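You operate a simulated robot arm through the tools that you are given. There is no shell and no other tool.

You run a simulated robot arm. Do the job below in one go: nothing can be reset, and whatever is moved stays where it is left.

Task
Switch the synthesizer on, tune it and try the strings tab.
Fine: the display ends on IN TUNE; hold the A key till the level lamps have shown for a second; that tab alone stays on; leave the other controls alone.

It is judged by the outcome, as a careful person would: the job done as asked, and still so three seconds after it is handed in. It fails if anything else is knocked over, pushed out of place, dropped, spilled or broken.

Robot
A 7-joint arm with a two-finger parallel gripper, fixed in place. Base frame: the origin is at the foot of the arm, x ahead of it, y to its left, z up. Lengths are in m, angles in degrees, forces in N, time in s.
With the tool pointing down near the work surface it reaches from about 0.44 to 0.92 m from the base axis. Its first joint turns from -143.0 to 143.0 degrees. Payload 3 kg.
Tool frame: the origin (TCP) lies between the finger pads and is the grasp point; the fingertips stand 0.03 m ahead of it; z points along the fingers, y is the line along which they close. The gripper opens to 0.094 m. The fingers are 0.028 m wide and 0.01 m thick; the gripper's body (0.05 by 0.096 m) begins 0.055 m behind the TCP.
Orientation is that of the tool frame in the base frame, as [roll, pitch, yaw] about the fixed x, y, z axes, in that order (R = Rz(yaw) Ry(pitch) Rx(roll)). With the fingers straight down and closing along the base's y, the tool's x points along the base's -x, its y along +y and its z along -z.

Tools
- The arm moves only by the tool apply_moves. Its argument "motion" is text: rows parted by semicolons, each of 7 numbers parted by spaces: the shift along the tool's x, y, z in cm, then the turn, a rotation vector about the tool's x, y, z in rad, then the gripper command, from -1 (shut) to 1 (fully open), values between in proportion. In form: tx ty tz wx wy wz jaw; .... A call has 1 to 20 rows; each row shifts and turns the commanded pose from where the row before left it, along the tool's axes as they then stand. A row lasts 0.2 s, in which the tool goes at most 0.05 m and 8.6 degrees; a call with a longer step from one row to the next is refused whole, and so is a gripper value outside its range. Where a pose cannot be reached the arm comes as near as it can. A force on the tool above 40 N (or 10 N above the force at the start of the call, whichever is more), or a blocked arm, ends the call early, and 0.2 s more pass. Each finger travels about 0.072 m/s and halts on what it meets, pressing with about 25 N; the grip force reading is that of the motor and also rises with nothing between the fingers. The clock runs only during rows and for 0.2 s after the last one: add rows that do not move to give the fingers time. It gives the time, the measured TCP pose, the force on the tool (base axes), the opening and the grip force at its end, in the units of the frame above (readings bear some noise), with the torque about the TCP (base axes, N m) and any sound that the robot's microphone picked up, and new pictures: "show" is both (left out), scene, wrist or none.
- Cameras (640 x 400 px; columns grow to the right, rows downward): "scene" is fixed at [0.0497, 0.6486, 1.5279]; the picture's right is [-0.46, -0.89, 0.00], its down [-0.56, 0.29, -0.77] and it looks along [0.69, -0.36, -0.63] (base axes); focal length 351 px, centre (320, 200). "wrist" rides on the gripper at [0.076, 0.014, -0.102] in the tool frame; the picture's right is [-0.18, 0.98, 0.00], its down [-0.75, -0.14, -0.64] and it looks along [-0.63, -0.12, 0.77] (tool axes); focal length 243 px, centre (320, 200). There is no depth. A picture from a camera that has moved, and an enlarged one, comes with that camera's place and axes in the base frame and with its lens.
- inspect(camera, box): a new picture of the part [left, top, right, bottom] of that camera's present view, enlarged. No time passes.
- sign_off(): hands the job in; it is judged then, once.

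Places have to be worked out from the pictures, the camera data and where the tool is seen. Open the gripper and draw the arm clear of the work before you hand the job in, unless the task says otherwise.

The tools are called after "Request:" as a command line: name --argument value ..., lists and objects as JSON in quotes. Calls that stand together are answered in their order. apply_moves: Moves the arm, as the interface text tells. Its arguments: {"type":"object","properties":{"motion":{"type":"string"},"show":{"type":"string","enum":["both","scene","wrist","none"]}},"required":["motion"]} The other tools are called the same way: inspect (camera, box) takes an enlarged picture of a part of a camera's view; sign_off () hands the job in.

At the start:

```text
clock: 0.0
ee_pos: [0.4929, 0.2641, 1.1228]
ee_rot: [180.0, 0.0, -179.9]
contact_force: [0.3, 0.1, 0.3]
ft_torque: [-0.04, 0.03, 0.03]
opening: 0.0939
gripper_force: 0.0
```

scene: 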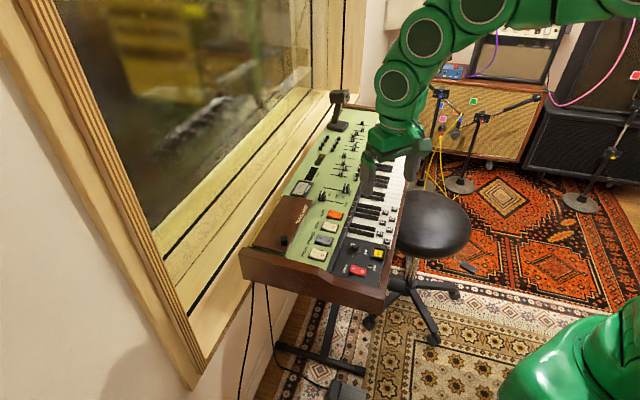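
wrist: 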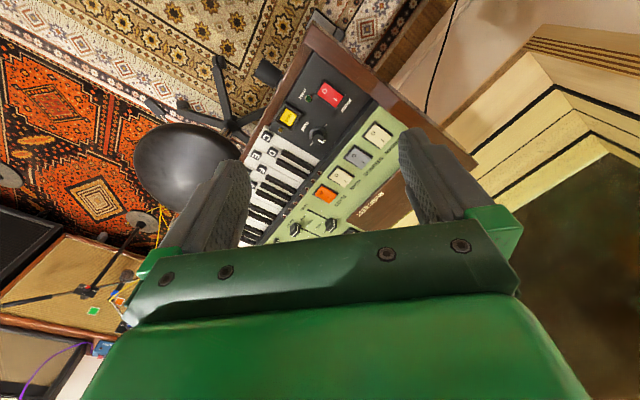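

I'll look closely at the synthesizer in both cameras before moving.

Request:
inspect --camera "scene" --box '[230, 170, 420, 310]'

Request:
inspect --camera "wrist" --box '[230, 50, 450, 250]'

Request:
inspect --camera "scene" --box '[280, 80, 420, 200]'

```text
2.86 times, centred on (325, 240) of scene
camera zoom: at [0.0497, 0.6486, 1.5279], right [-0.46, -0.89, 0.0], down [-0.56, 0.29, -0.77], along [0.69, -0.36, -0.63], focal length 1002 px, centre (306, 86)
```

zoom: 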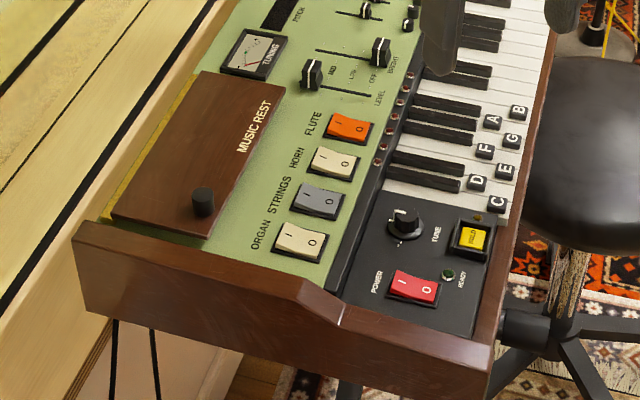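

```text
2.00 times, centred on (340, 150) of wrist
camera zoom: at [0.4171, 0.2793, 1.2264], right [0.18, 0.98, 0.0], down [0.75, -0.14, 0.64], along [0.63, -0.12, -0.77], focal length 485 px, centre (280, 300)
```

zoom: 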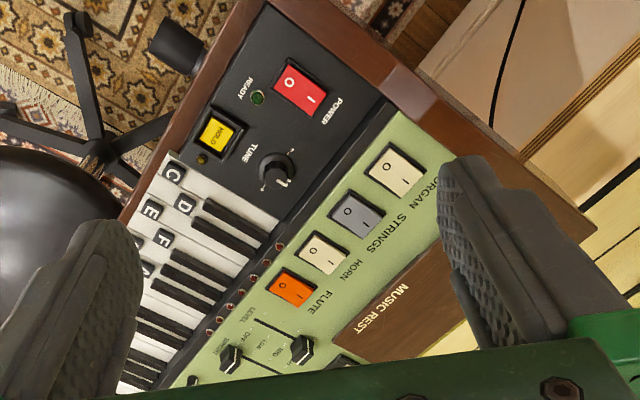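

```text
3.33 times, centred on (350, 140) of scene
camera zoom: at [0.0497, 0.6486, 1.5279], right [-0.46, -0.89, 0.0], down [-0.56, 0.29, -0.77], along [0.69, -0.36, -0.63], focal length 1169 px, centre (220, 400)
```

zoom: 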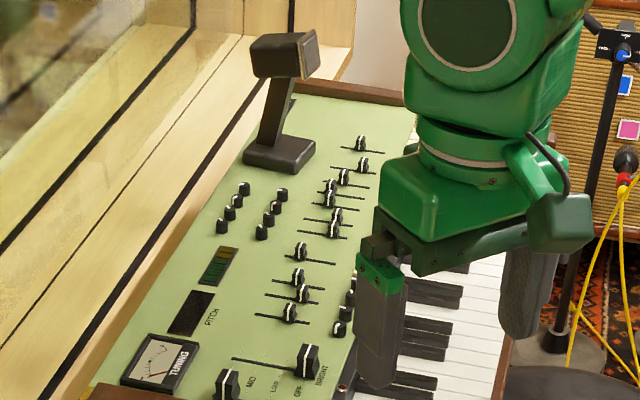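

The synth lies at about 45° to the base axes. I'll zoom in further on the labels near the power panel and the displays.

Request:
inspect --camera "scene" --box '[330, 225, 400, 285]'

Request:
inspect --camera "wrist" --box '[260, 75, 360, 145]'

Request:
inspect --camera "scene" --box '[290, 140, 370, 210]'

Request:
inspect --camera "wrist" --box '[230, 120, 350, 250]'

```text
6.67 times, centred on (365, 255) of scene
camera zoom: at [0.0497, 0.6486, 1.5279], right [-0.46, -0.89, 0.0], down [-0.56, 0.29, -0.77], along [0.69, -0.36, -0.63], focal length 2337 px, centre (20, -167)
```

zoom: 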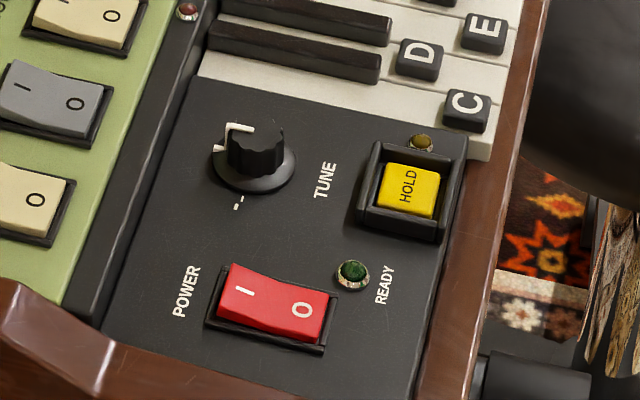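

```text
5.71 times, centred on (310, 110) of wrist
camera zoom: at [0.4171, 0.2793, 1.2264], right [0.18, 0.98, 0.0], down [0.75, -0.14, 0.64], along [0.63, -0.12, -0.77], focal length 1386 px, centre (377, 714)
```

zoom: 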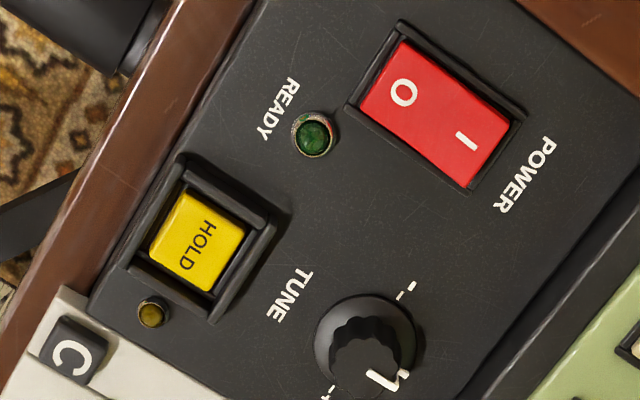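

```text
5.71 times, centred on (330, 175) of scene
camera zoom: at [0.0497, 0.6486, 1.5279], right [-0.46, -0.89, 0.0], down [-0.56, 0.29, -0.77], along [0.69, -0.36, -0.63], focal length 2003 px, centre (263, 343)
```

zoom: 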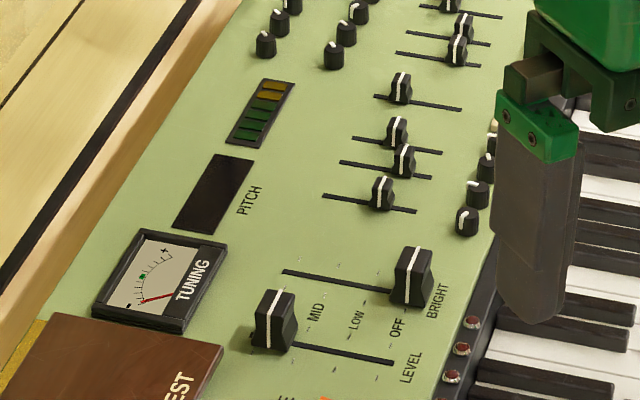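

```text
3.08 times, centred on (290, 185) of wrist
camera zoom: at [0.4171, 0.2793, 1.2264], right [0.18, 0.98, 0.0], down [0.75, -0.14, 0.64], along [0.63, -0.12, -0.77], focal length 746 px, centre (412, 246)
```

zoom: 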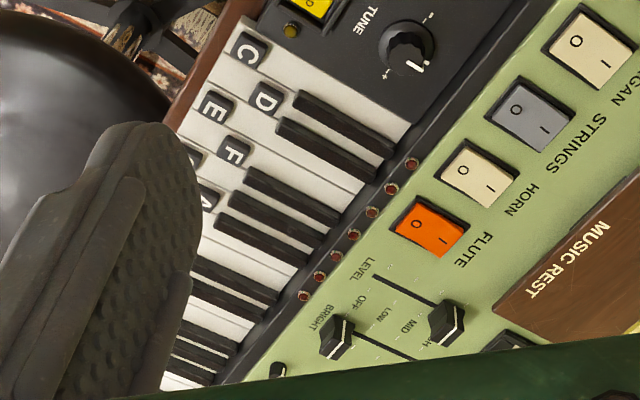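

Now I'll compare the rocker states of the four tabs up close.

Request:
inspect --camera "scene" --box '[310, 200, 370, 265]'

Request:
inspect --camera "wrist" --box '[310, 110, 410, 210]'

Request:
inspect --camera "scene" --box '[380, 195, 420, 245]'

```text
6.15 times, centred on (340, 232) of scene
camera zoom: at [0.0497, 0.6486, 1.5279], right [-0.46, -0.89, 0.0], down [-0.56, 0.29, -0.77], along [0.69, -0.36, -0.63], focal length 2158 px, centre (197, 0)
```

zoom: 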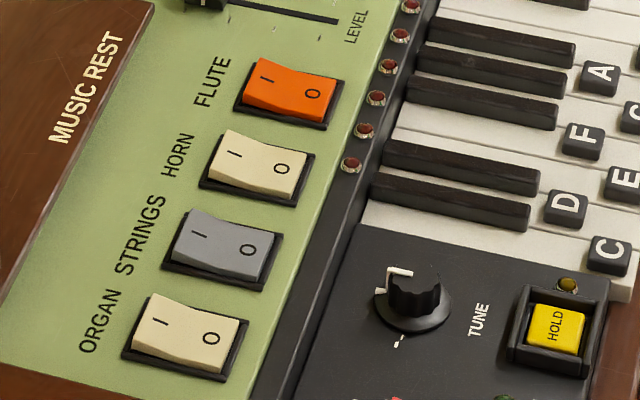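

```text
4.00 times, centred on (360, 160) of wrist
camera zoom: at [0.4171, 0.2793, 1.2264], right [0.18, 0.98, 0.0], down [0.75, -0.14, 0.64], along [0.63, -0.12, -0.77], focal length 970 px, centre (160, 360)
```

zoom: 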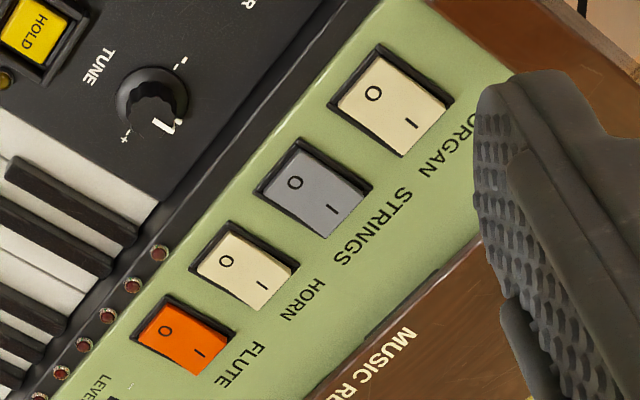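

```text
8.00 times, centred on (400, 220) of scene
camera zoom: at [0.0497, 0.6486, 1.5279], right [-0.46, -0.89, 0.0], down [-0.56, 0.29, -0.77], along [0.69, -0.36, -0.63], focal length 2805 px, centre (-320, 40)
```

zoom: 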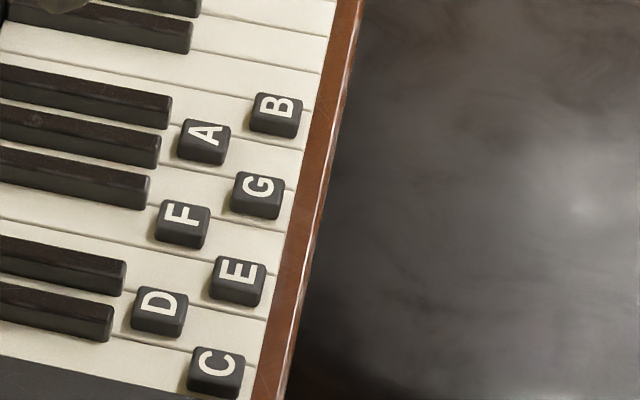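

All four tabs and power look off (I sides raised), the meter needle sits on the minus side, and the synth's long axis runs about along (0.71,-0.71). I'll shut the fingers, yaw the tool 45° to line up with the synth, and move above the power panel for a closer look.

Request:
apply_moves --motion "0 0 0 0 0 0.1309 -1; 0 0 0 0 0 0.1309 -1; 0 0 0 0 0 0.1309 -1; 0 0 0 0 0 0.1309 -1; 0 0 0 0 0 0.1309 -1; 0 0 0 0 0 0.1309 -1; -2 2.4 3 0 0 0 -1; -1.8 2.4 3 0 0 0 -1; 0 0 3 0 0 0 -1; 0 0 0 0 0 0 -1"

```text
clock: 2.2
ee_pos: [0.5535, 0.2685, 1.0322]
ee_rot: [180.0, 0.0, 135.1]
contact_force: [-1.2, -0.4, -0.6]
ft_torque: [0.02, 0.02, -0.02]
opening: 0.0
gripper_force: 24.6
camera wrist: at [0.5103, 0.3334, 1.135], right [0.83, 0.56, 0.0], down [0.43, -0.63, 0.64], along [0.36, -0.53, -0.77], focal length 243 px, centre (320, 200)
```

scene: 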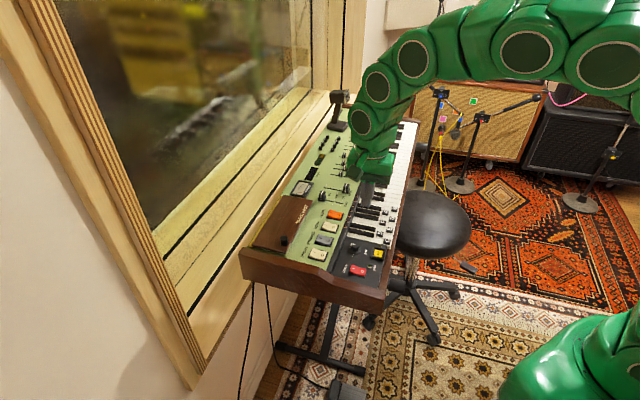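
wrist: 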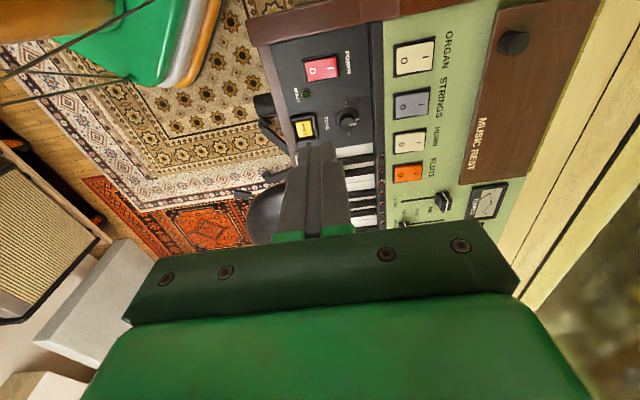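

Power triangulates again to about (0.554, 0.272, 0.772). I'll zoom in on this new wrist view to measure the controls.

Request:
inspect --camera "wrist" --box '[270, 20, 470, 145]'

Request:
inspect --camera "wrist" --box '[330, 120, 530, 245]'

Request:
inspect --camera "scene" --box '[280, 160, 420, 290]'

```text
3.20 times, centred on (370, 82) of wrist
camera zoom: at [0.5103, 0.3334, 1.135], right [0.83, 0.56, 0.0], down [0.43, -0.63, 0.64], along [0.36, -0.53, -0.77], focal length 776 px, centre (160, 576)
```

zoom: 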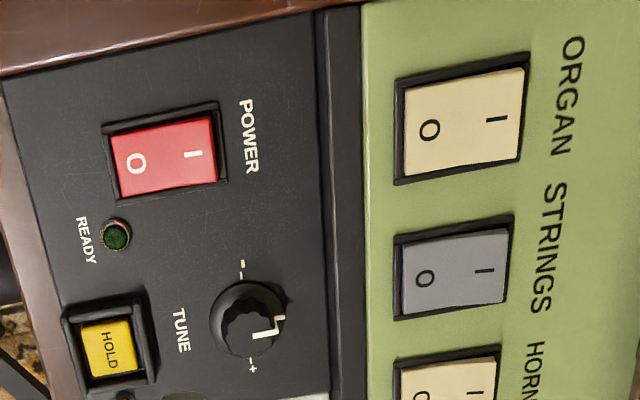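

```text
3.20 times, centred on (430, 182) of wrist
camera zoom: at [0.5103, 0.3334, 1.135], right [0.83, 0.56, 0.0], down [0.43, -0.63, 0.64], along [0.36, -0.53, -0.77], focal length 776 px, centre (-32, 256)
```

zoom: 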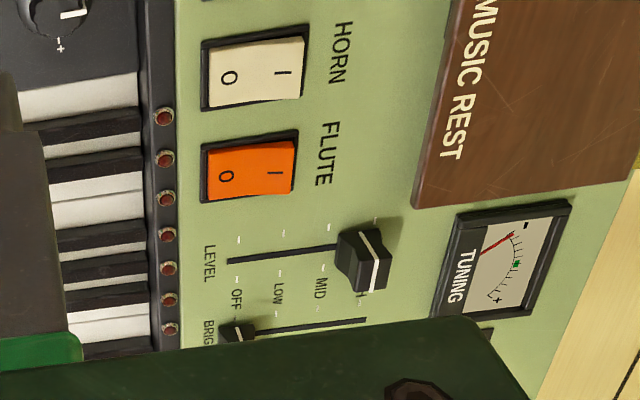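

```text
3.08 times, centred on (350, 225) of scene
camera zoom: at [0.0497, 0.6486, 1.5279], right [-0.46, -0.89, 0.0], down [-0.56, 0.29, -0.77], along [0.69, -0.36, -0.63], focal length 1079 px, centre (228, 123)
```

zoom: 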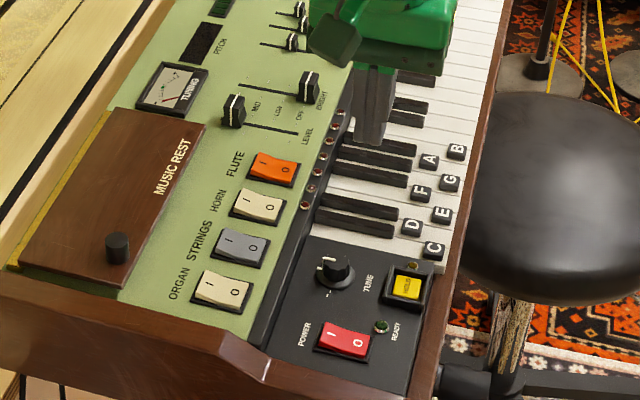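

Power's I side is at roughly (0.562, 0.281, 0.78). I'll descend to hover the closed fingertips about 3 cm above it and check alignment.

Request:
apply_moves --motion "0.28 1.48 3 0 0 0 -1; 0 0 4 0 0 0 -1; 0 0 4 0 0 0 -1; 0 0 4 0 0 0 -1; 0 0 3 0 0 0 -1; 0 0 0.9 0 0 0 -1; 0 0 0 0 0 0 -1"

```text
clock: 3.8
ee_pos: [0.5618, 0.2855, 0.8451]
ee_rot: [180.0, 0.0, 135.0]
contact_force: [0.2, -0.4, 0.6]
ft_torque: [-0.03, 0.04, -0.01]
opening: 0.0
gripper_force: 25.2
camera wrist: at [0.5175, 0.3505, 0.9474], right [0.83, 0.56, 0.0], down [0.43, -0.63, 0.64], along [0.36, -0.53, -0.77], focal length 243 px, centre (320, 200)
```

scene: 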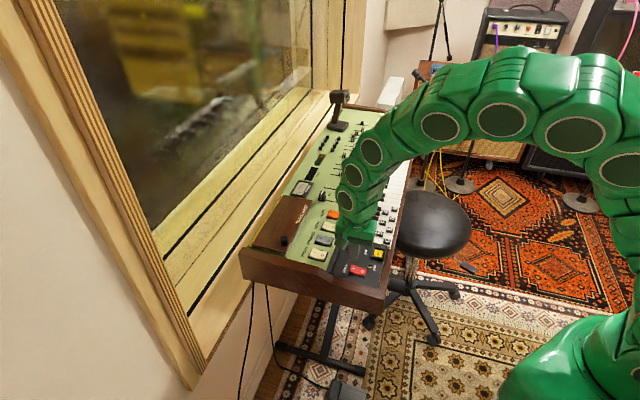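
wrist: 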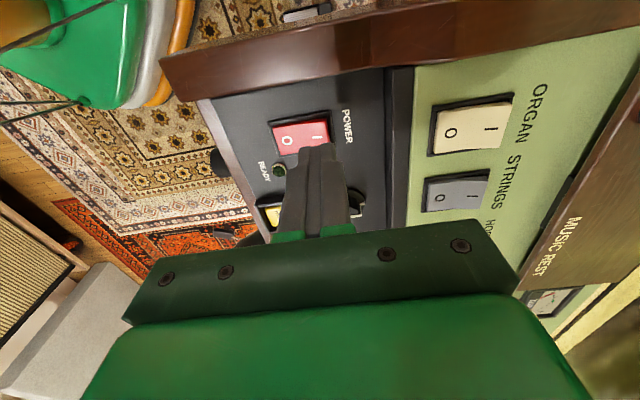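

The tips hover about 3 cm above the panel. I'll zoom in to check where they stand relative to the I side.

Request:
inspect --camera "scene" --box '[310, 210, 400, 290]'

Request:
inspect --camera "wrist" --box '[240, 90, 400, 220]'

```text
5.00 times, centred on (355, 250) of scene
camera zoom: at [0.0497, 0.6486, 1.5279], right [-0.46, -0.89, 0.0], down [-0.56, 0.29, -0.77], along [0.69, -0.36, -0.63], focal length 1753 px, centre (145, -50)
```

zoom: 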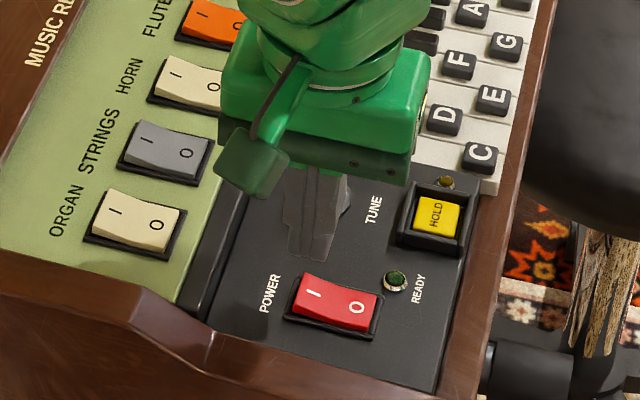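

```text
3.08 times, centred on (320, 155) of wrist
camera zoom: at [0.5175, 0.3505, 0.9474], right [0.83, 0.56, 0.0], down [0.43, -0.63, 0.64], along [0.36, -0.53, -0.77], focal length 746 px, centre (320, 338)
```

zoom: 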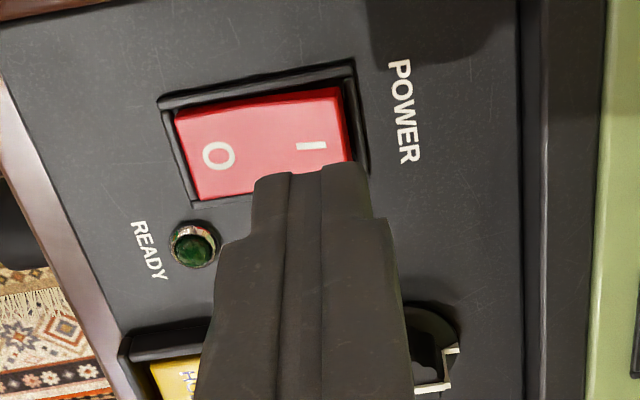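

The projection of the fingertips matches the picture well; the tips are 3 mm too far outward, so I correct that and descend to near contact.

Request:
apply_moves --motion "-0.1 -0.3 0 0 0 0 -1; 0 0 1 0 0 0 -1; 0 0 1 0 0 0 -1; 0 0 0.4 0 0 0 -1; 0 0 0.3 0 0 0 -1; 0 0 0.2 0 0 0 -1; 0 0 0 0 0 0 -1"

Request:
inspect --camera "scene" --box '[310, 210, 400, 290]'

```text
clock: 5.4
ee_pos: [0.5608, 0.2811, 0.8157]
ee_rot: [-180.0, 0.0, 135.0]
contact_force: [-0.6, 0.5, 0.0]
ft_torque: [0.01, 0.02, 0.02]
opening: 0.0
gripper_force: 25.2
camera wrist: at [0.5175, 0.3463, 0.9193], right [0.83, 0.56, 0.0], down [0.43, -0.63, 0.64], along [0.36, -0.53, -0.77], focal length 243 px, centre (320, 200)
```

scene: 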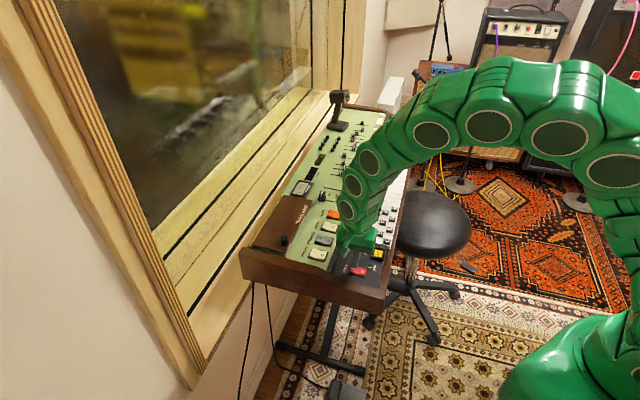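
wrist: 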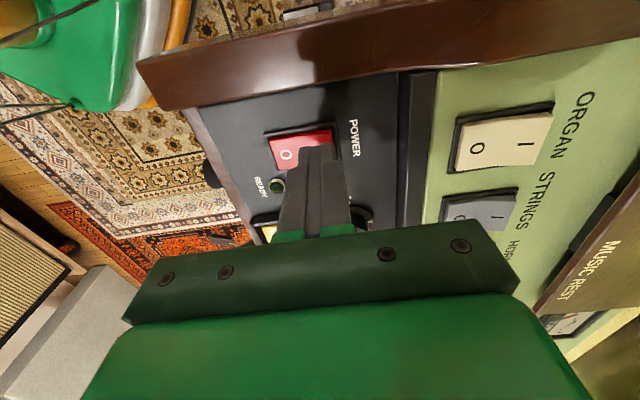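

```text
5.00 times, centred on (355, 250) of scene
camera zoom: at [0.0497, 0.6486, 1.5279], right [-0.46, -0.89, 0.0], down [-0.56, 0.29, -0.77], along [0.69, -0.36, -0.63], focal length 1753 px, centre (145, -50)
```

zoom: 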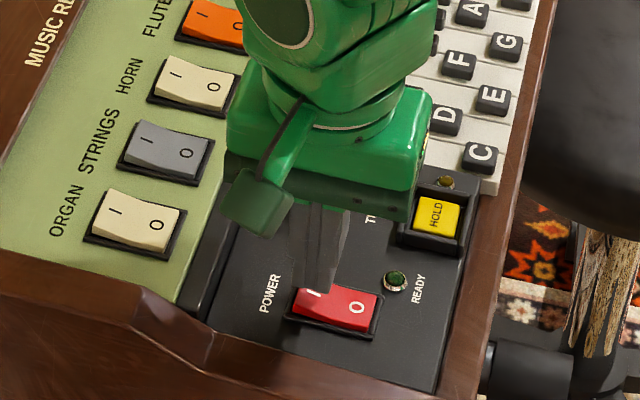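

The tips sit just above the I side with no contact force yet. I'll press down in 2 mm steps, watching force and sound.

Request:
apply_moves --motion "0 0 0.2 0 0 0 -1; 0 0 0.2 0 0 0 -1; 0 0 0.2 0 0 0 -1; 0 0 0.2 0 0 0 -1; 0 0 0 0 0 0 -1" --show "scene"

Request:
inspect --camera "scene" --box '[310, 210, 400, 290]'

```text
clock: 6.6
ee_pos: [0.5608, 0.2806, 0.8084]
ee_rot: [-179.9, 0.0, 135.0]
contact_force: [-0.3, -0.2, 0.3]
ft_torque: [0.0, 0.02, -0.04]
opening: 0.0
gripper_force: 25.1
```

scene: 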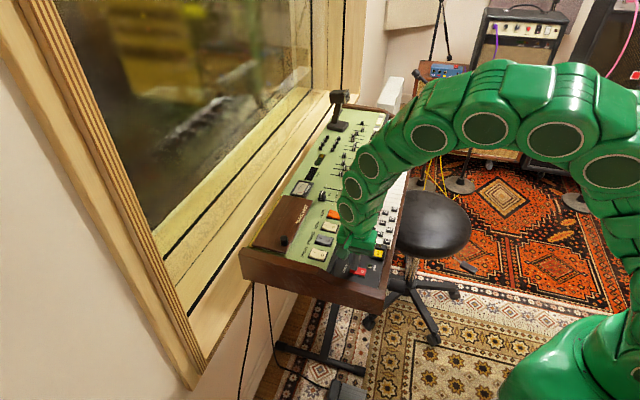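

```text
5.00 times, centred on (355, 250) of scene
camera zoom: at [0.0497, 0.6486, 1.5279], right [-0.46, -0.89, 0.0], down [-0.56, 0.29, -0.77], along [0.69, -0.36, -0.63], focal length 1753 px, centre (145, -50)
```

zoom: 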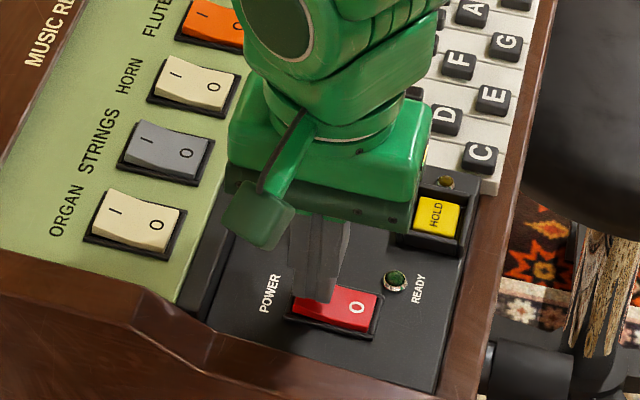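

No force yet at tip height 0.778; I'll continue in 1.5 mm steps.

Request:
apply_moves --motion "0 0 0.15 0 0 0 -1; 0 0 0.15 0 0 0 -1; 0 0 0.15 0 0 0 -1; 0 0 0 0 0 0 -1" --show "wrist"

Request:
inspect --camera "scene" --box '[310, 210, 400, 290]'

```text
clock: 7.6
ee_pos: [0.5603, 0.2804, 0.8024]
ee_rot: [-180.0, 0.0, 135.0]
contact_force: [0.0, 1.0, 0.8]
ft_torque: [0.02, 0.02, 0.01]
opening: 0.0
gripper_force: 25.7
camera wrist: at [0.517, 0.3455, 0.9056], right [0.83, 0.56, 0.0], down [0.43, -0.63, 0.64], along [0.36, -0.53, -0.77], focal length 243 px, centre (320, 200)
```

wrist: 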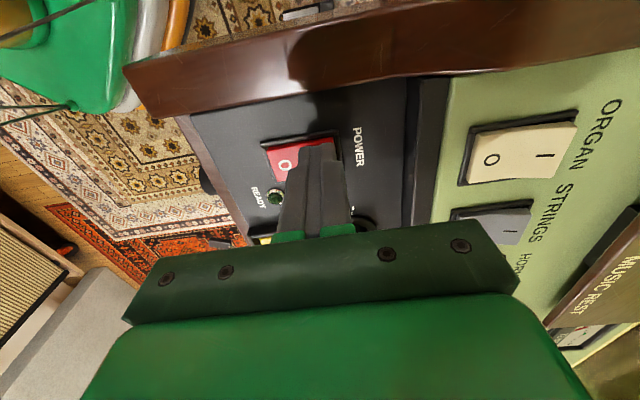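

```text
5.00 times, centred on (355, 250) of scene
camera zoom: at [0.0497, 0.6486, 1.5279], right [-0.46, -0.89, 0.0], down [-0.56, 0.29, -0.77], along [0.69, -0.36, -0.63], focal length 1753 px, centre (145, -50)
```

zoom: 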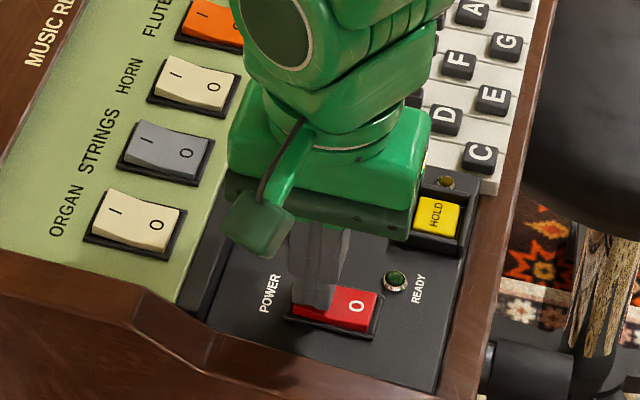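

Still almost no force at tip 0.772. I'll continue slowly.

Request:
apply_moves --motion "0 0 0.15 0 0 0 -1; 0 0 0.15 0 0 0 -1; 0 0 0 0 0 0 -1" --show "none"

Request:
inspect --camera "scene" --box '[330, 225, 400, 285]'

Request:
inspect --camera "wrist" --box '[230, 110, 390, 220]'

```text
clock: 8.3
ee_pos: [0.5613, 0.2819, 0.8023]
ee_rot: [179.8, 0.0, 135.0]
contact_force: [2.7, 0.4, 1.8]
ft_torque: [0.03, -0.05, -0.03]
opening: 0.0
gripper_force: 24.9
stopped in row 3: the force on the tool passed its limit at 43 N (the readings are from after the stop); the commanded pose is now the measured one
```

```text
6.67 times, centred on (365, 255) of scene
camera zoom: at [0.0497, 0.6486, 1.5279], right [-0.46, -0.89, 0.0], down [-0.56, 0.29, -0.77], along [0.69, -0.36, -0.63], focal length 2337 px, centre (20, -167)
```

zoom: 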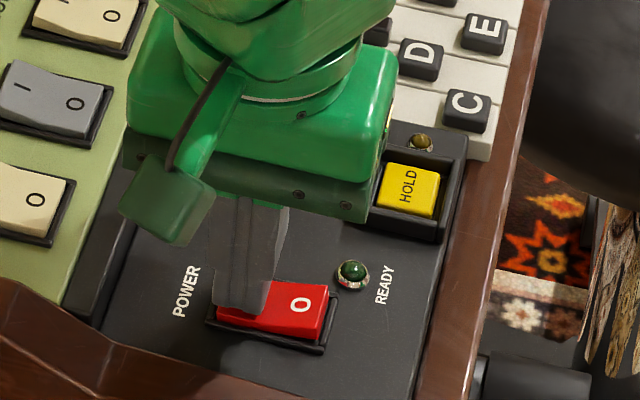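

```text
3.64 times, centred on (310, 165) of wrist
camera zoom: at [0.5177, 0.3463, 0.9043], right [0.82, 0.57, 0.0], down [0.43, -0.63, 0.64], along [0.37, -0.53, -0.77], focal length 882 px, centre (356, 327)
```

zoom: 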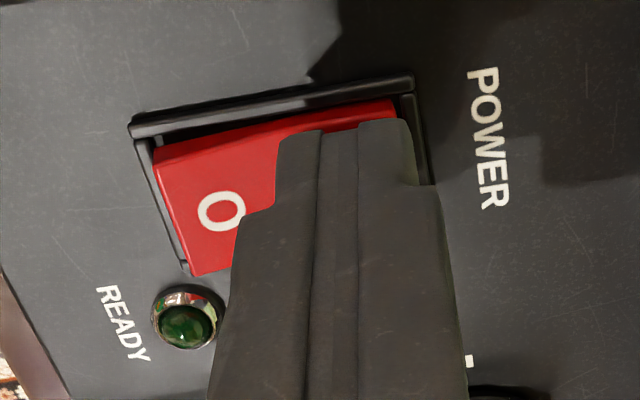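

The rocker is now O-up and glowing brighter — it appears fully pressed to I. I'll lift straight up and look at the displays.

Request:
apply_moves --motion "0 0 -1 0 0 0 -1; 0 0 -3 0 0 0 -1; 0 0 -4 0 0 0 -1; 0 0 -4 0 0 0 -1; 0 0 -4 0 0 0 -1; 0 0 0 0 0 0 -1"

Request:
inspect --camera "scene" --box '[330, 225, 400, 285]'

Request:
inspect --camera "scene" --box '[290, 140, 370, 210]'

```text
clock: 9.7
ee_pos: [0.5591, 0.2827, 0.9602]
ee_rot: [179.9, 0.0, 135.0]
contact_force: [0.6, 1.1, 0.2]
ft_torque: [0.03, 0.02, 0.0]
opening: 0.0002
gripper_force: 25.0
camera wrist: at [0.5138, 0.347, 1.0629], right [0.83, 0.56, 0.0], down [0.43, -0.63, 0.64], along [0.36, -0.53, -0.77], focal length 243 px, centre (320, 200)
```

scene: 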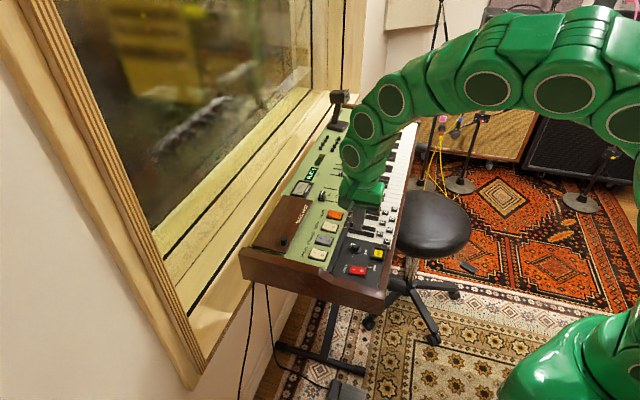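
wrist: 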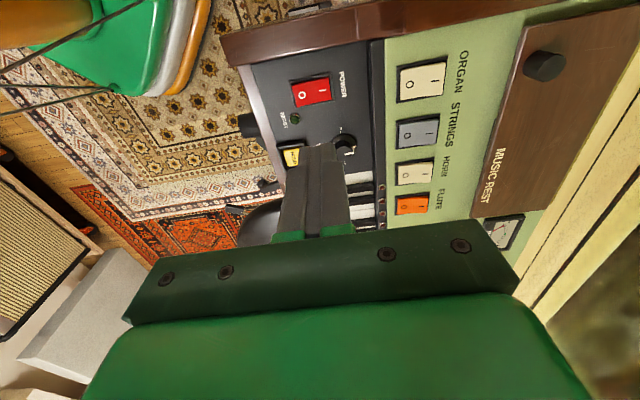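

```text
6.67 times, centred on (365, 255) of scene
camera zoom: at [0.0497, 0.6486, 1.5279], right [-0.46, -0.89, 0.0], down [-0.56, 0.29, -0.77], along [0.69, -0.36, -0.63], focal length 2337 px, centre (20, -167)
```

zoom: 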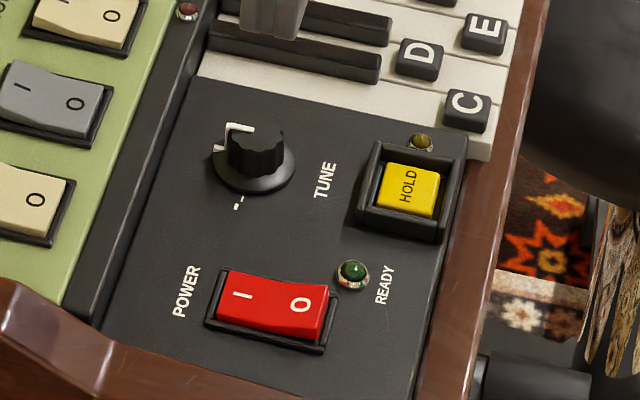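

```text
5.71 times, centred on (330, 175) of scene
camera zoom: at [0.0497, 0.6486, 1.5279], right [-0.46, -0.89, 0.0], down [-0.56, 0.29, -0.77], along [0.69, -0.36, -0.63], focal length 2003 px, centre (263, 343)
```

zoom: 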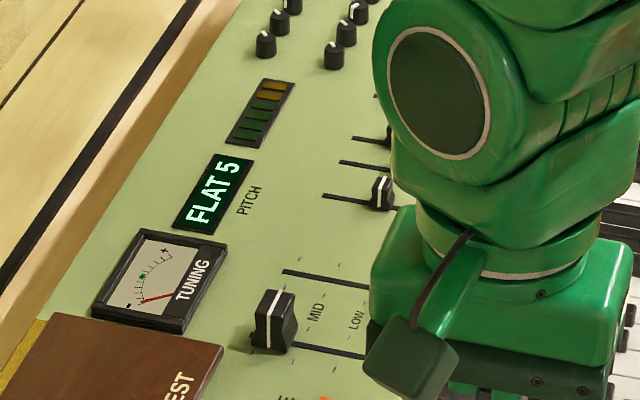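

Power is on: the display reads "FLAT 5", with the READY lamp still dark (warm-up). Meanwhile I'll move above the tune knob (≈(0.6245, 0.2375)), open the fingers to about 34 mm, and turn back to the starting yaw so there is room to rotate clockwise.

Request:
apply_moves --motion "-3.9 0.7 0 0 0 0 -0.28; -3.92 0.73 0 0 0 0 -0.28; 0 0 2 0 0 -0.1309 -0.28; 0 0 2 0 0 -0.1309 -0.28; 0 0 2 0 0 -0.1309 -0.28; 0 0 0 0 0 -0.1309 -0.28; 0 0 0 0 0 -0.1309 -0.28; 0 0 0 0 0 -0.1309 -0.28; 0 0 0 0 0 0 -0.28"

Request:
inspect --camera "scene" --box '[290, 150, 400, 285]'

Request:
inspect --camera "wrist" --box '[220, 60, 420, 240]'

```text
clock: 11.7
ee_pos: [0.6253, 0.2364, 0.9013]
ee_rot: [180.0, 0.1, -179.9]
contact_force: [0.4, 0.6, 0.5]
ft_torque: [0.03, -0.02, -0.01]
opening: 0.0338
gripper_force: 0.0
camera wrist: at [0.5502, 0.2514, 1.0038], right [0.18, 0.98, 0.0], down [0.75, -0.14, 0.64], along [0.63, -0.12, -0.77], focal length 243 px, centre (320, 200)
```

scene: 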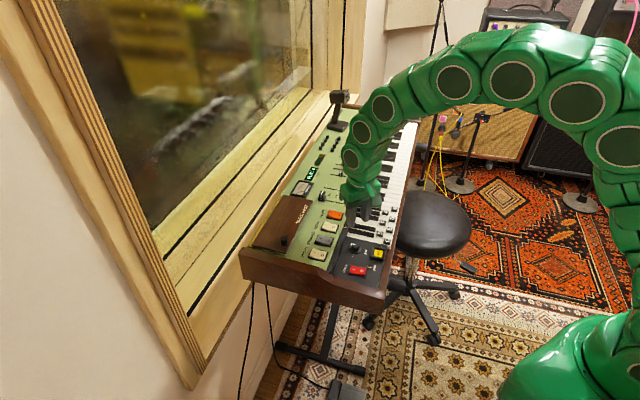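
wrist: 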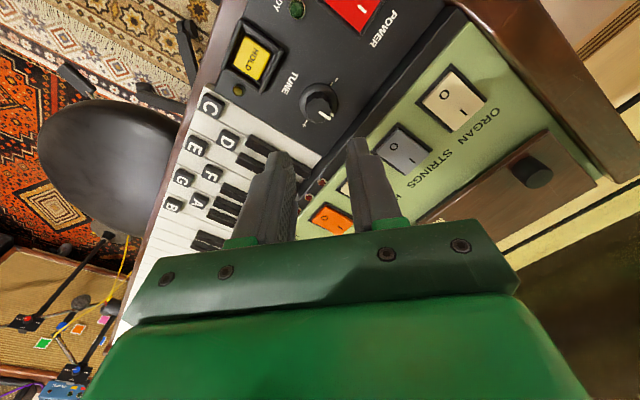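

```text
2.96 times, centred on (345, 218) of scene
camera zoom: at [0.0497, 0.6486, 1.5279], right [-0.46, -0.89, 0.0], down [-0.56, 0.29, -0.77], along [0.69, -0.36, -0.63], focal length 1039 px, centre (246, 148)
```

zoom: 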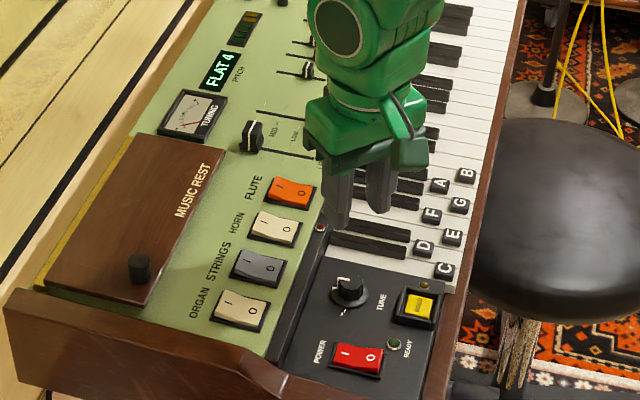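

```text
2.22 times, centred on (320, 150) of wrist
camera zoom: at [0.5502, 0.2514, 1.0038], right [0.18, 0.98, 0.0], down [0.75, -0.14, 0.64], along [0.63, -0.12, -0.77], focal length 539 px, centre (320, 311)
```

zoom: 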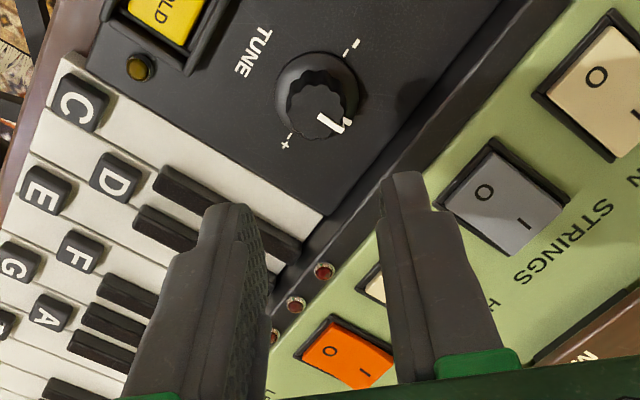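

The display now says "FLAT 4": pitch is drifting while it warms up, so I should wait for READY before tuning. I'll hold still above the knob for 4 s and check.

Request:
apply_moves --motion "0.1 0.05 0 0 0 0 -0.28; 0 0 0 0 0 0 -0.28; 0 0 0 0 0 0 -0.28; 0 0 0 0 0 0 -0.28; 0 0 0 0 0 0 -0.28; 0 0 0 0 0 0 -0.28; 0 0 0 0 0 0 -0.28; 0 0 0 0 0 0 -0.28; 0 0 0 0 0 0 -0.28; 0 0 0 0 0 0 -0.28; 0 0 0 0 0 0 -0.28; 0 0 0 0 0 0 -0.28; 0 0 0 0 0 0 -0.28; 0 0 0 0 0 0 -0.28; 0 0 0 0 0 0 -0.28; 0 0 0 0 0 0 -0.28; 0 0 0 0 0 0 -0.28; 0 0 0 0 0 0 -0.28; 0 0 0 0 0 0 -0.28; 0 0 0 0 0 0 -0.28" --show "none"

Request:
inspect --camera "scene" --box '[290, 150, 400, 285]'

```text
clock: 15.9
ee_pos: [0.6261, 0.2366, 0.9019]
ee_rot: [-180.0, 0.1, -180.0]
contact_force: [-0.1, -0.1, -1.0]
ft_torque: [-0.03, 0.01, 0.01]
opening: 0.0338
gripper_force: 0.1
```

```text
2.96 times, centred on (345, 218) of scene
camera zoom: at [0.0497, 0.6486, 1.5279], right [-0.46, -0.89, 0.0], down [-0.56, 0.29, -0.77], along [0.69, -0.36, -0.63], focal length 1039 px, centre (246, 148)
```

zoom: 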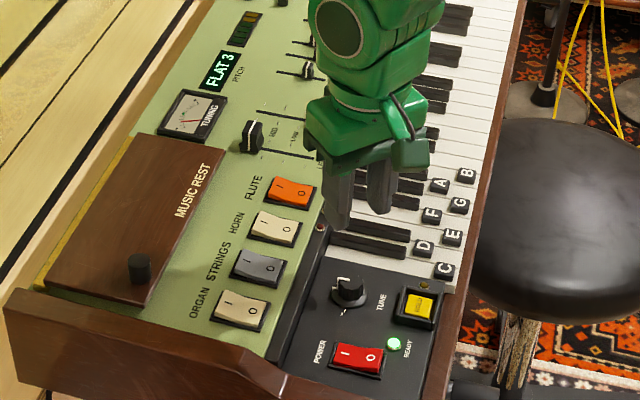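

READY is lit now and the display reads "FLAT 3". I'll lower toward the knob and check centring between the fingers.

Request:
apply_moves --motion "0 0 2 0 0 0 -0.28; 0 0 2 0 0 0 -0.28; 0 0 1 0 0 0 -0.28; 0 0 0 0 0 0 -0.28" --show "wrist"

Request:
inspect --camera "wrist" --box '[240, 80, 400, 240]'

Request:
inspect --camera "scene" --box '[320, 200, 400, 270]'

```text
clock: 16.9
ee_pos: [0.6251, 0.2374, 0.8508]
ee_rot: [180.0, 0.1, 180.0]
contact_force: [0.5, 0.0, -0.2]
ft_torque: [-0.01, 0.01, 0.0]
opening: 0.0341
gripper_force: 0.0
camera wrist: at [0.5493, 0.2519, 0.9537], right [0.18, 0.98, 0.0], down [0.75, -0.14, 0.64], along [0.63, -0.12, -0.77], focal length 243 px, centre (320, 200)
```

wrist: 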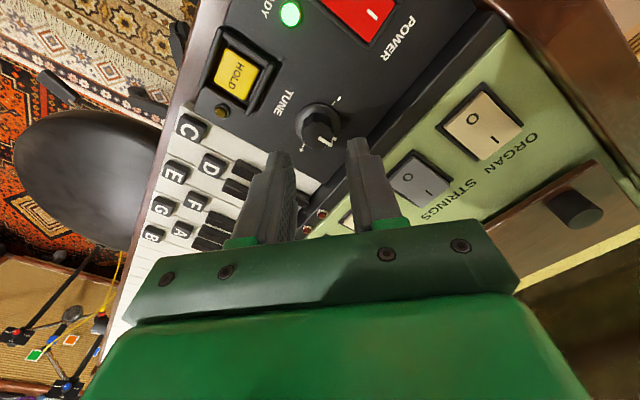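

```text
2.50 times, centred on (320, 160) of wrist
camera zoom: at [0.5493, 0.2519, 0.9537], right [0.18, 0.98, 0.0], down [0.75, -0.14, 0.64], along [0.63, -0.12, -0.77], focal length 606 px, centre (320, 300)
```

zoom: 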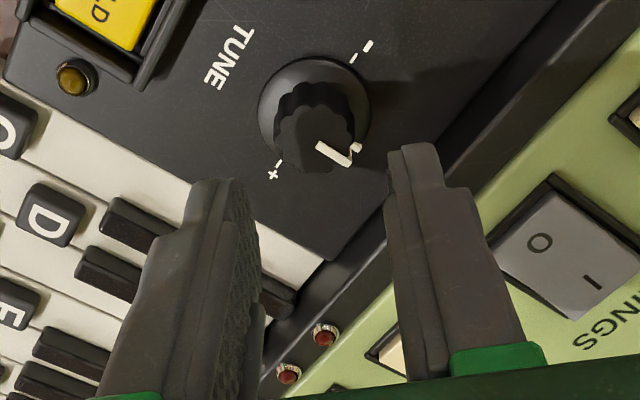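

```text
5.71 times, centred on (360, 235) of scene
camera zoom: at [0.0497, 0.6486, 1.5279], right [-0.46, -0.89, 0.0], down [-0.56, 0.29, -0.77], along [0.69, -0.36, -0.63], focal length 2003 px, centre (91, 0)
```

zoom: 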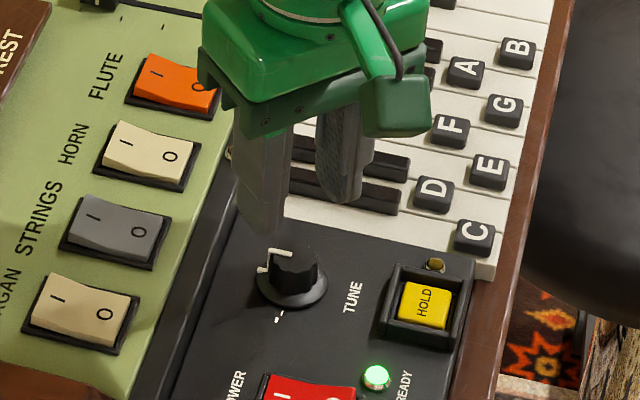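

The knob axis is at about (0.6235, 0.2365), 1–2 mm off the tool axis. I'll correct and descend so the tips straddle the knob's grip.

Request:
apply_moves --motion "0.15 -0.1 0 0 0 0 -0.28; 0 0 1.5 0 0 0 -0.28; 0 0 1 0 0 0 -0.28; 0 0 0.7 0 0 0 -0.28; 0 0 0.5 0 0 0 -0.28; 0 0 0.3 0 0 0 -0.28; 0 0 0 0 0 0 -0.28" --show "wrist"

Request:
inspect --camera "wrist" --box '[260, 100, 380, 220]'

Request:
inspect --camera "scene" --box '[320, 210, 400, 270]'

```text
clock: 18.5
ee_pos: [0.6228, 0.2351, 0.8099]
ee_rot: [179.9, 0.1, -179.9]
contact_force: [1.2, -0.3, 0.5]
ft_torque: [-0.01, 0.0, 0.0]
opening: 0.0338
gripper_force: 0.0
camera wrist: at [0.5466, 0.251, 0.9135], right [0.18, 0.98, 0.0], down [0.75, -0.14, 0.64], along [0.63, -0.12, -0.77], focal length 243 px, centre (320, 200)
```

wrist: 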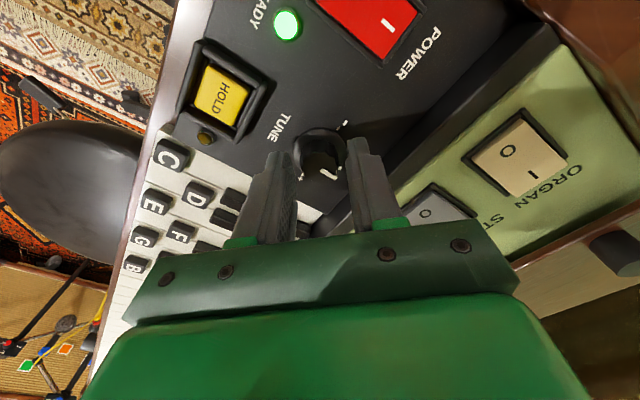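

```text
3.33 times, centred on (320, 160) of wrist
camera zoom: at [0.5466, 0.251, 0.9135], right [0.18, 0.98, 0.0], down [0.75, -0.14, 0.64], along [0.63, -0.12, -0.77], focal length 809 px, centre (320, 333)
```

zoom: 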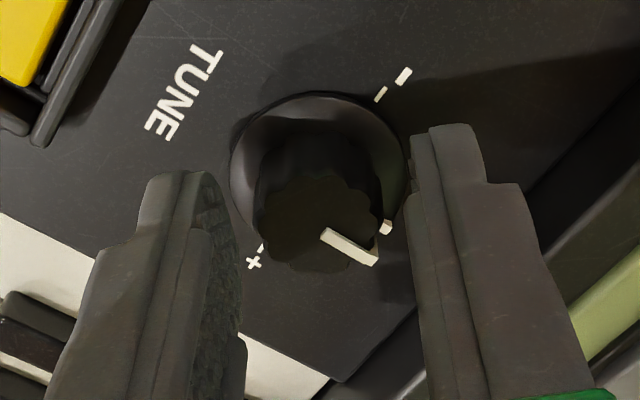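

```text
6.67 times, centred on (360, 240) of scene
camera zoom: at [0.0497, 0.6486, 1.5279], right [-0.46, -0.89, 0.0], down [-0.56, 0.29, -0.77], along [0.69, -0.36, -0.63], focal length 2337 px, centre (53, -67)
```

zoom: 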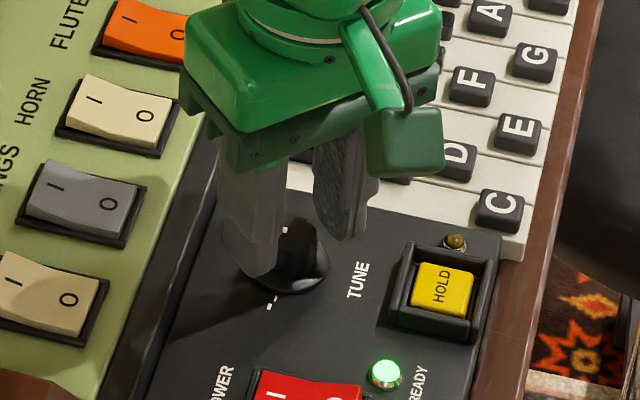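

The pads straddle the knob symmetrically, tips at about 0.781. I'll drop 2 mm more and close on the knob.

Request:
apply_moves --motion "0 -0.05 0.2 0 0 0 -0.28; 0 0 0 0 0 0 -0.5; 0 0 0 0 0 0 -1; 0 0 0 0 0 0 -1; 0 0 0 0 0 0 -1" --show "wrist"

Request:
inspect --camera "wrist" --box '[260, 100, 380, 220]'

Request:
inspect --camera "scene" --box '[290, 150, 400, 285]'

```text
clock: 19.7
ee_pos: [0.6236, 0.2349, 0.8089]
ee_rot: [180.0, 0.1, -180.0]
contact_force: [-0.4, -11.2, 2.7]
ft_torque: [-0.34, -0.13, -0.03]
opening: 0.0244
gripper_force: 44.4
camera wrist: at [0.5481, 0.2497, 0.9118], right [0.18, 0.98, 0.0], down [0.75, -0.14, 0.64], along [0.63, -0.12, -0.77], focal length 243 px, centre (320, 200)
```

wrist: 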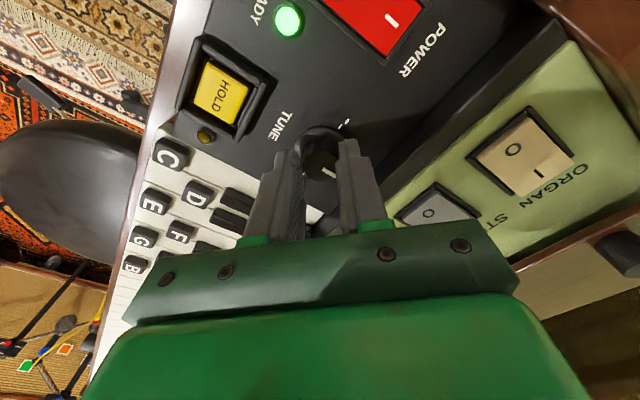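

```text
3.33 times, centred on (320, 160) of wrist
camera zoom: at [0.5481, 0.2497, 0.9118], right [0.18, 0.98, 0.0], down [0.75, -0.14, 0.64], along [0.63, -0.12, -0.77], focal length 809 px, centre (320, 333)
```

zoom: 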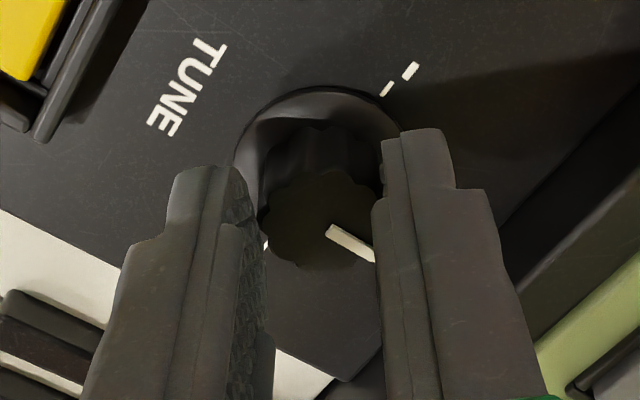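

```text
2.96 times, centred on (345, 218) of scene
camera zoom: at [0.0497, 0.6486, 1.5279], right [-0.46, -0.89, 0.0], down [-0.56, 0.29, -0.77], along [0.69, -0.36, -0.63], focal length 1039 px, centre (246, 148)
```

zoom: 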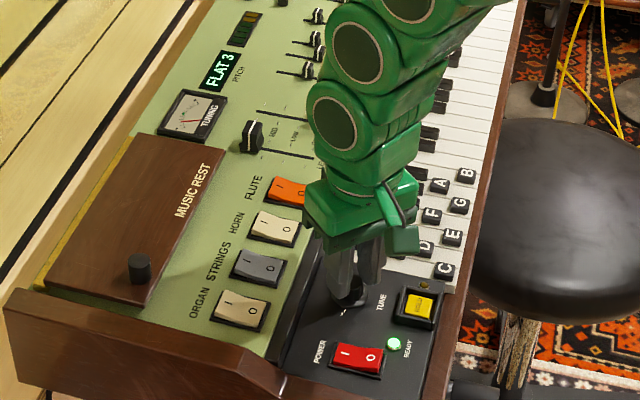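

The grip holds the knob (24.4 mm) with −11 N side load, so the knob centre is slightly toward −y. I'll ease 1 mm that way, then turn clockwise about 11° and read the display.

Request:
apply_moves --motion "0 -0.1 0 0 0 0 -1; 0 0 0 0 0 0.1 -1; 0 0 0 0 0 0.1 -1; 0 0 0 0 0 0 -1" --show "none"

Request:
inspect --camera "scene" --box '[290, 140, 370, 210]'

Request:
inspect --camera "wrist" --box '[260, 100, 380, 220]'

```text
clock: 20.7
ee_pos: [0.624, 0.2353, 0.8088]
ee_rot: [179.9, 0.0, 168.4]
contact_force: [-10.6, 24.1, -5.0]
ft_torque: [0.66, 0.04, 0.07]
opening: 0.0241
gripper_force: 44.6
```

```text
5.71 times, centred on (330, 175) of scene
camera zoom: at [0.0497, 0.6486, 1.5279], right [-0.46, -0.89, 0.0], down [-0.56, 0.29, -0.77], along [0.69, -0.36, -0.63], focal length 2003 px, centre (263, 343)
```

zoom: 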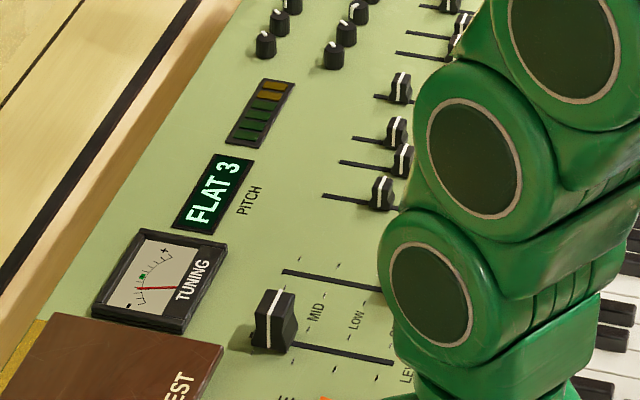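

```text
3.33 times, centred on (320, 160) of wrist
camera zoom: at [0.5526, 0.2651, 0.9118], right [0.38, 0.93, 0.0], down [0.71, -0.29, 0.64], along [0.6, -0.24, -0.77], focal length 809 px, centre (320, 333)
```

zoom: 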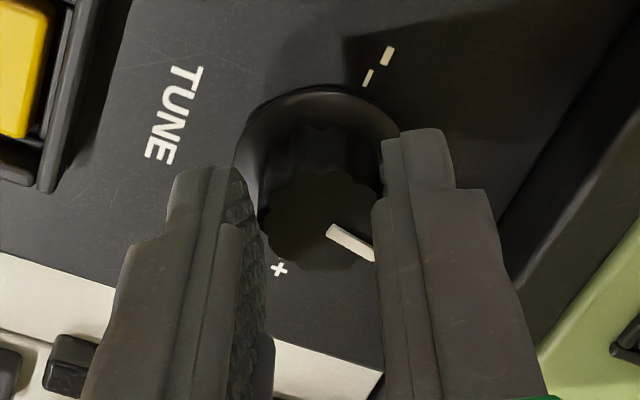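

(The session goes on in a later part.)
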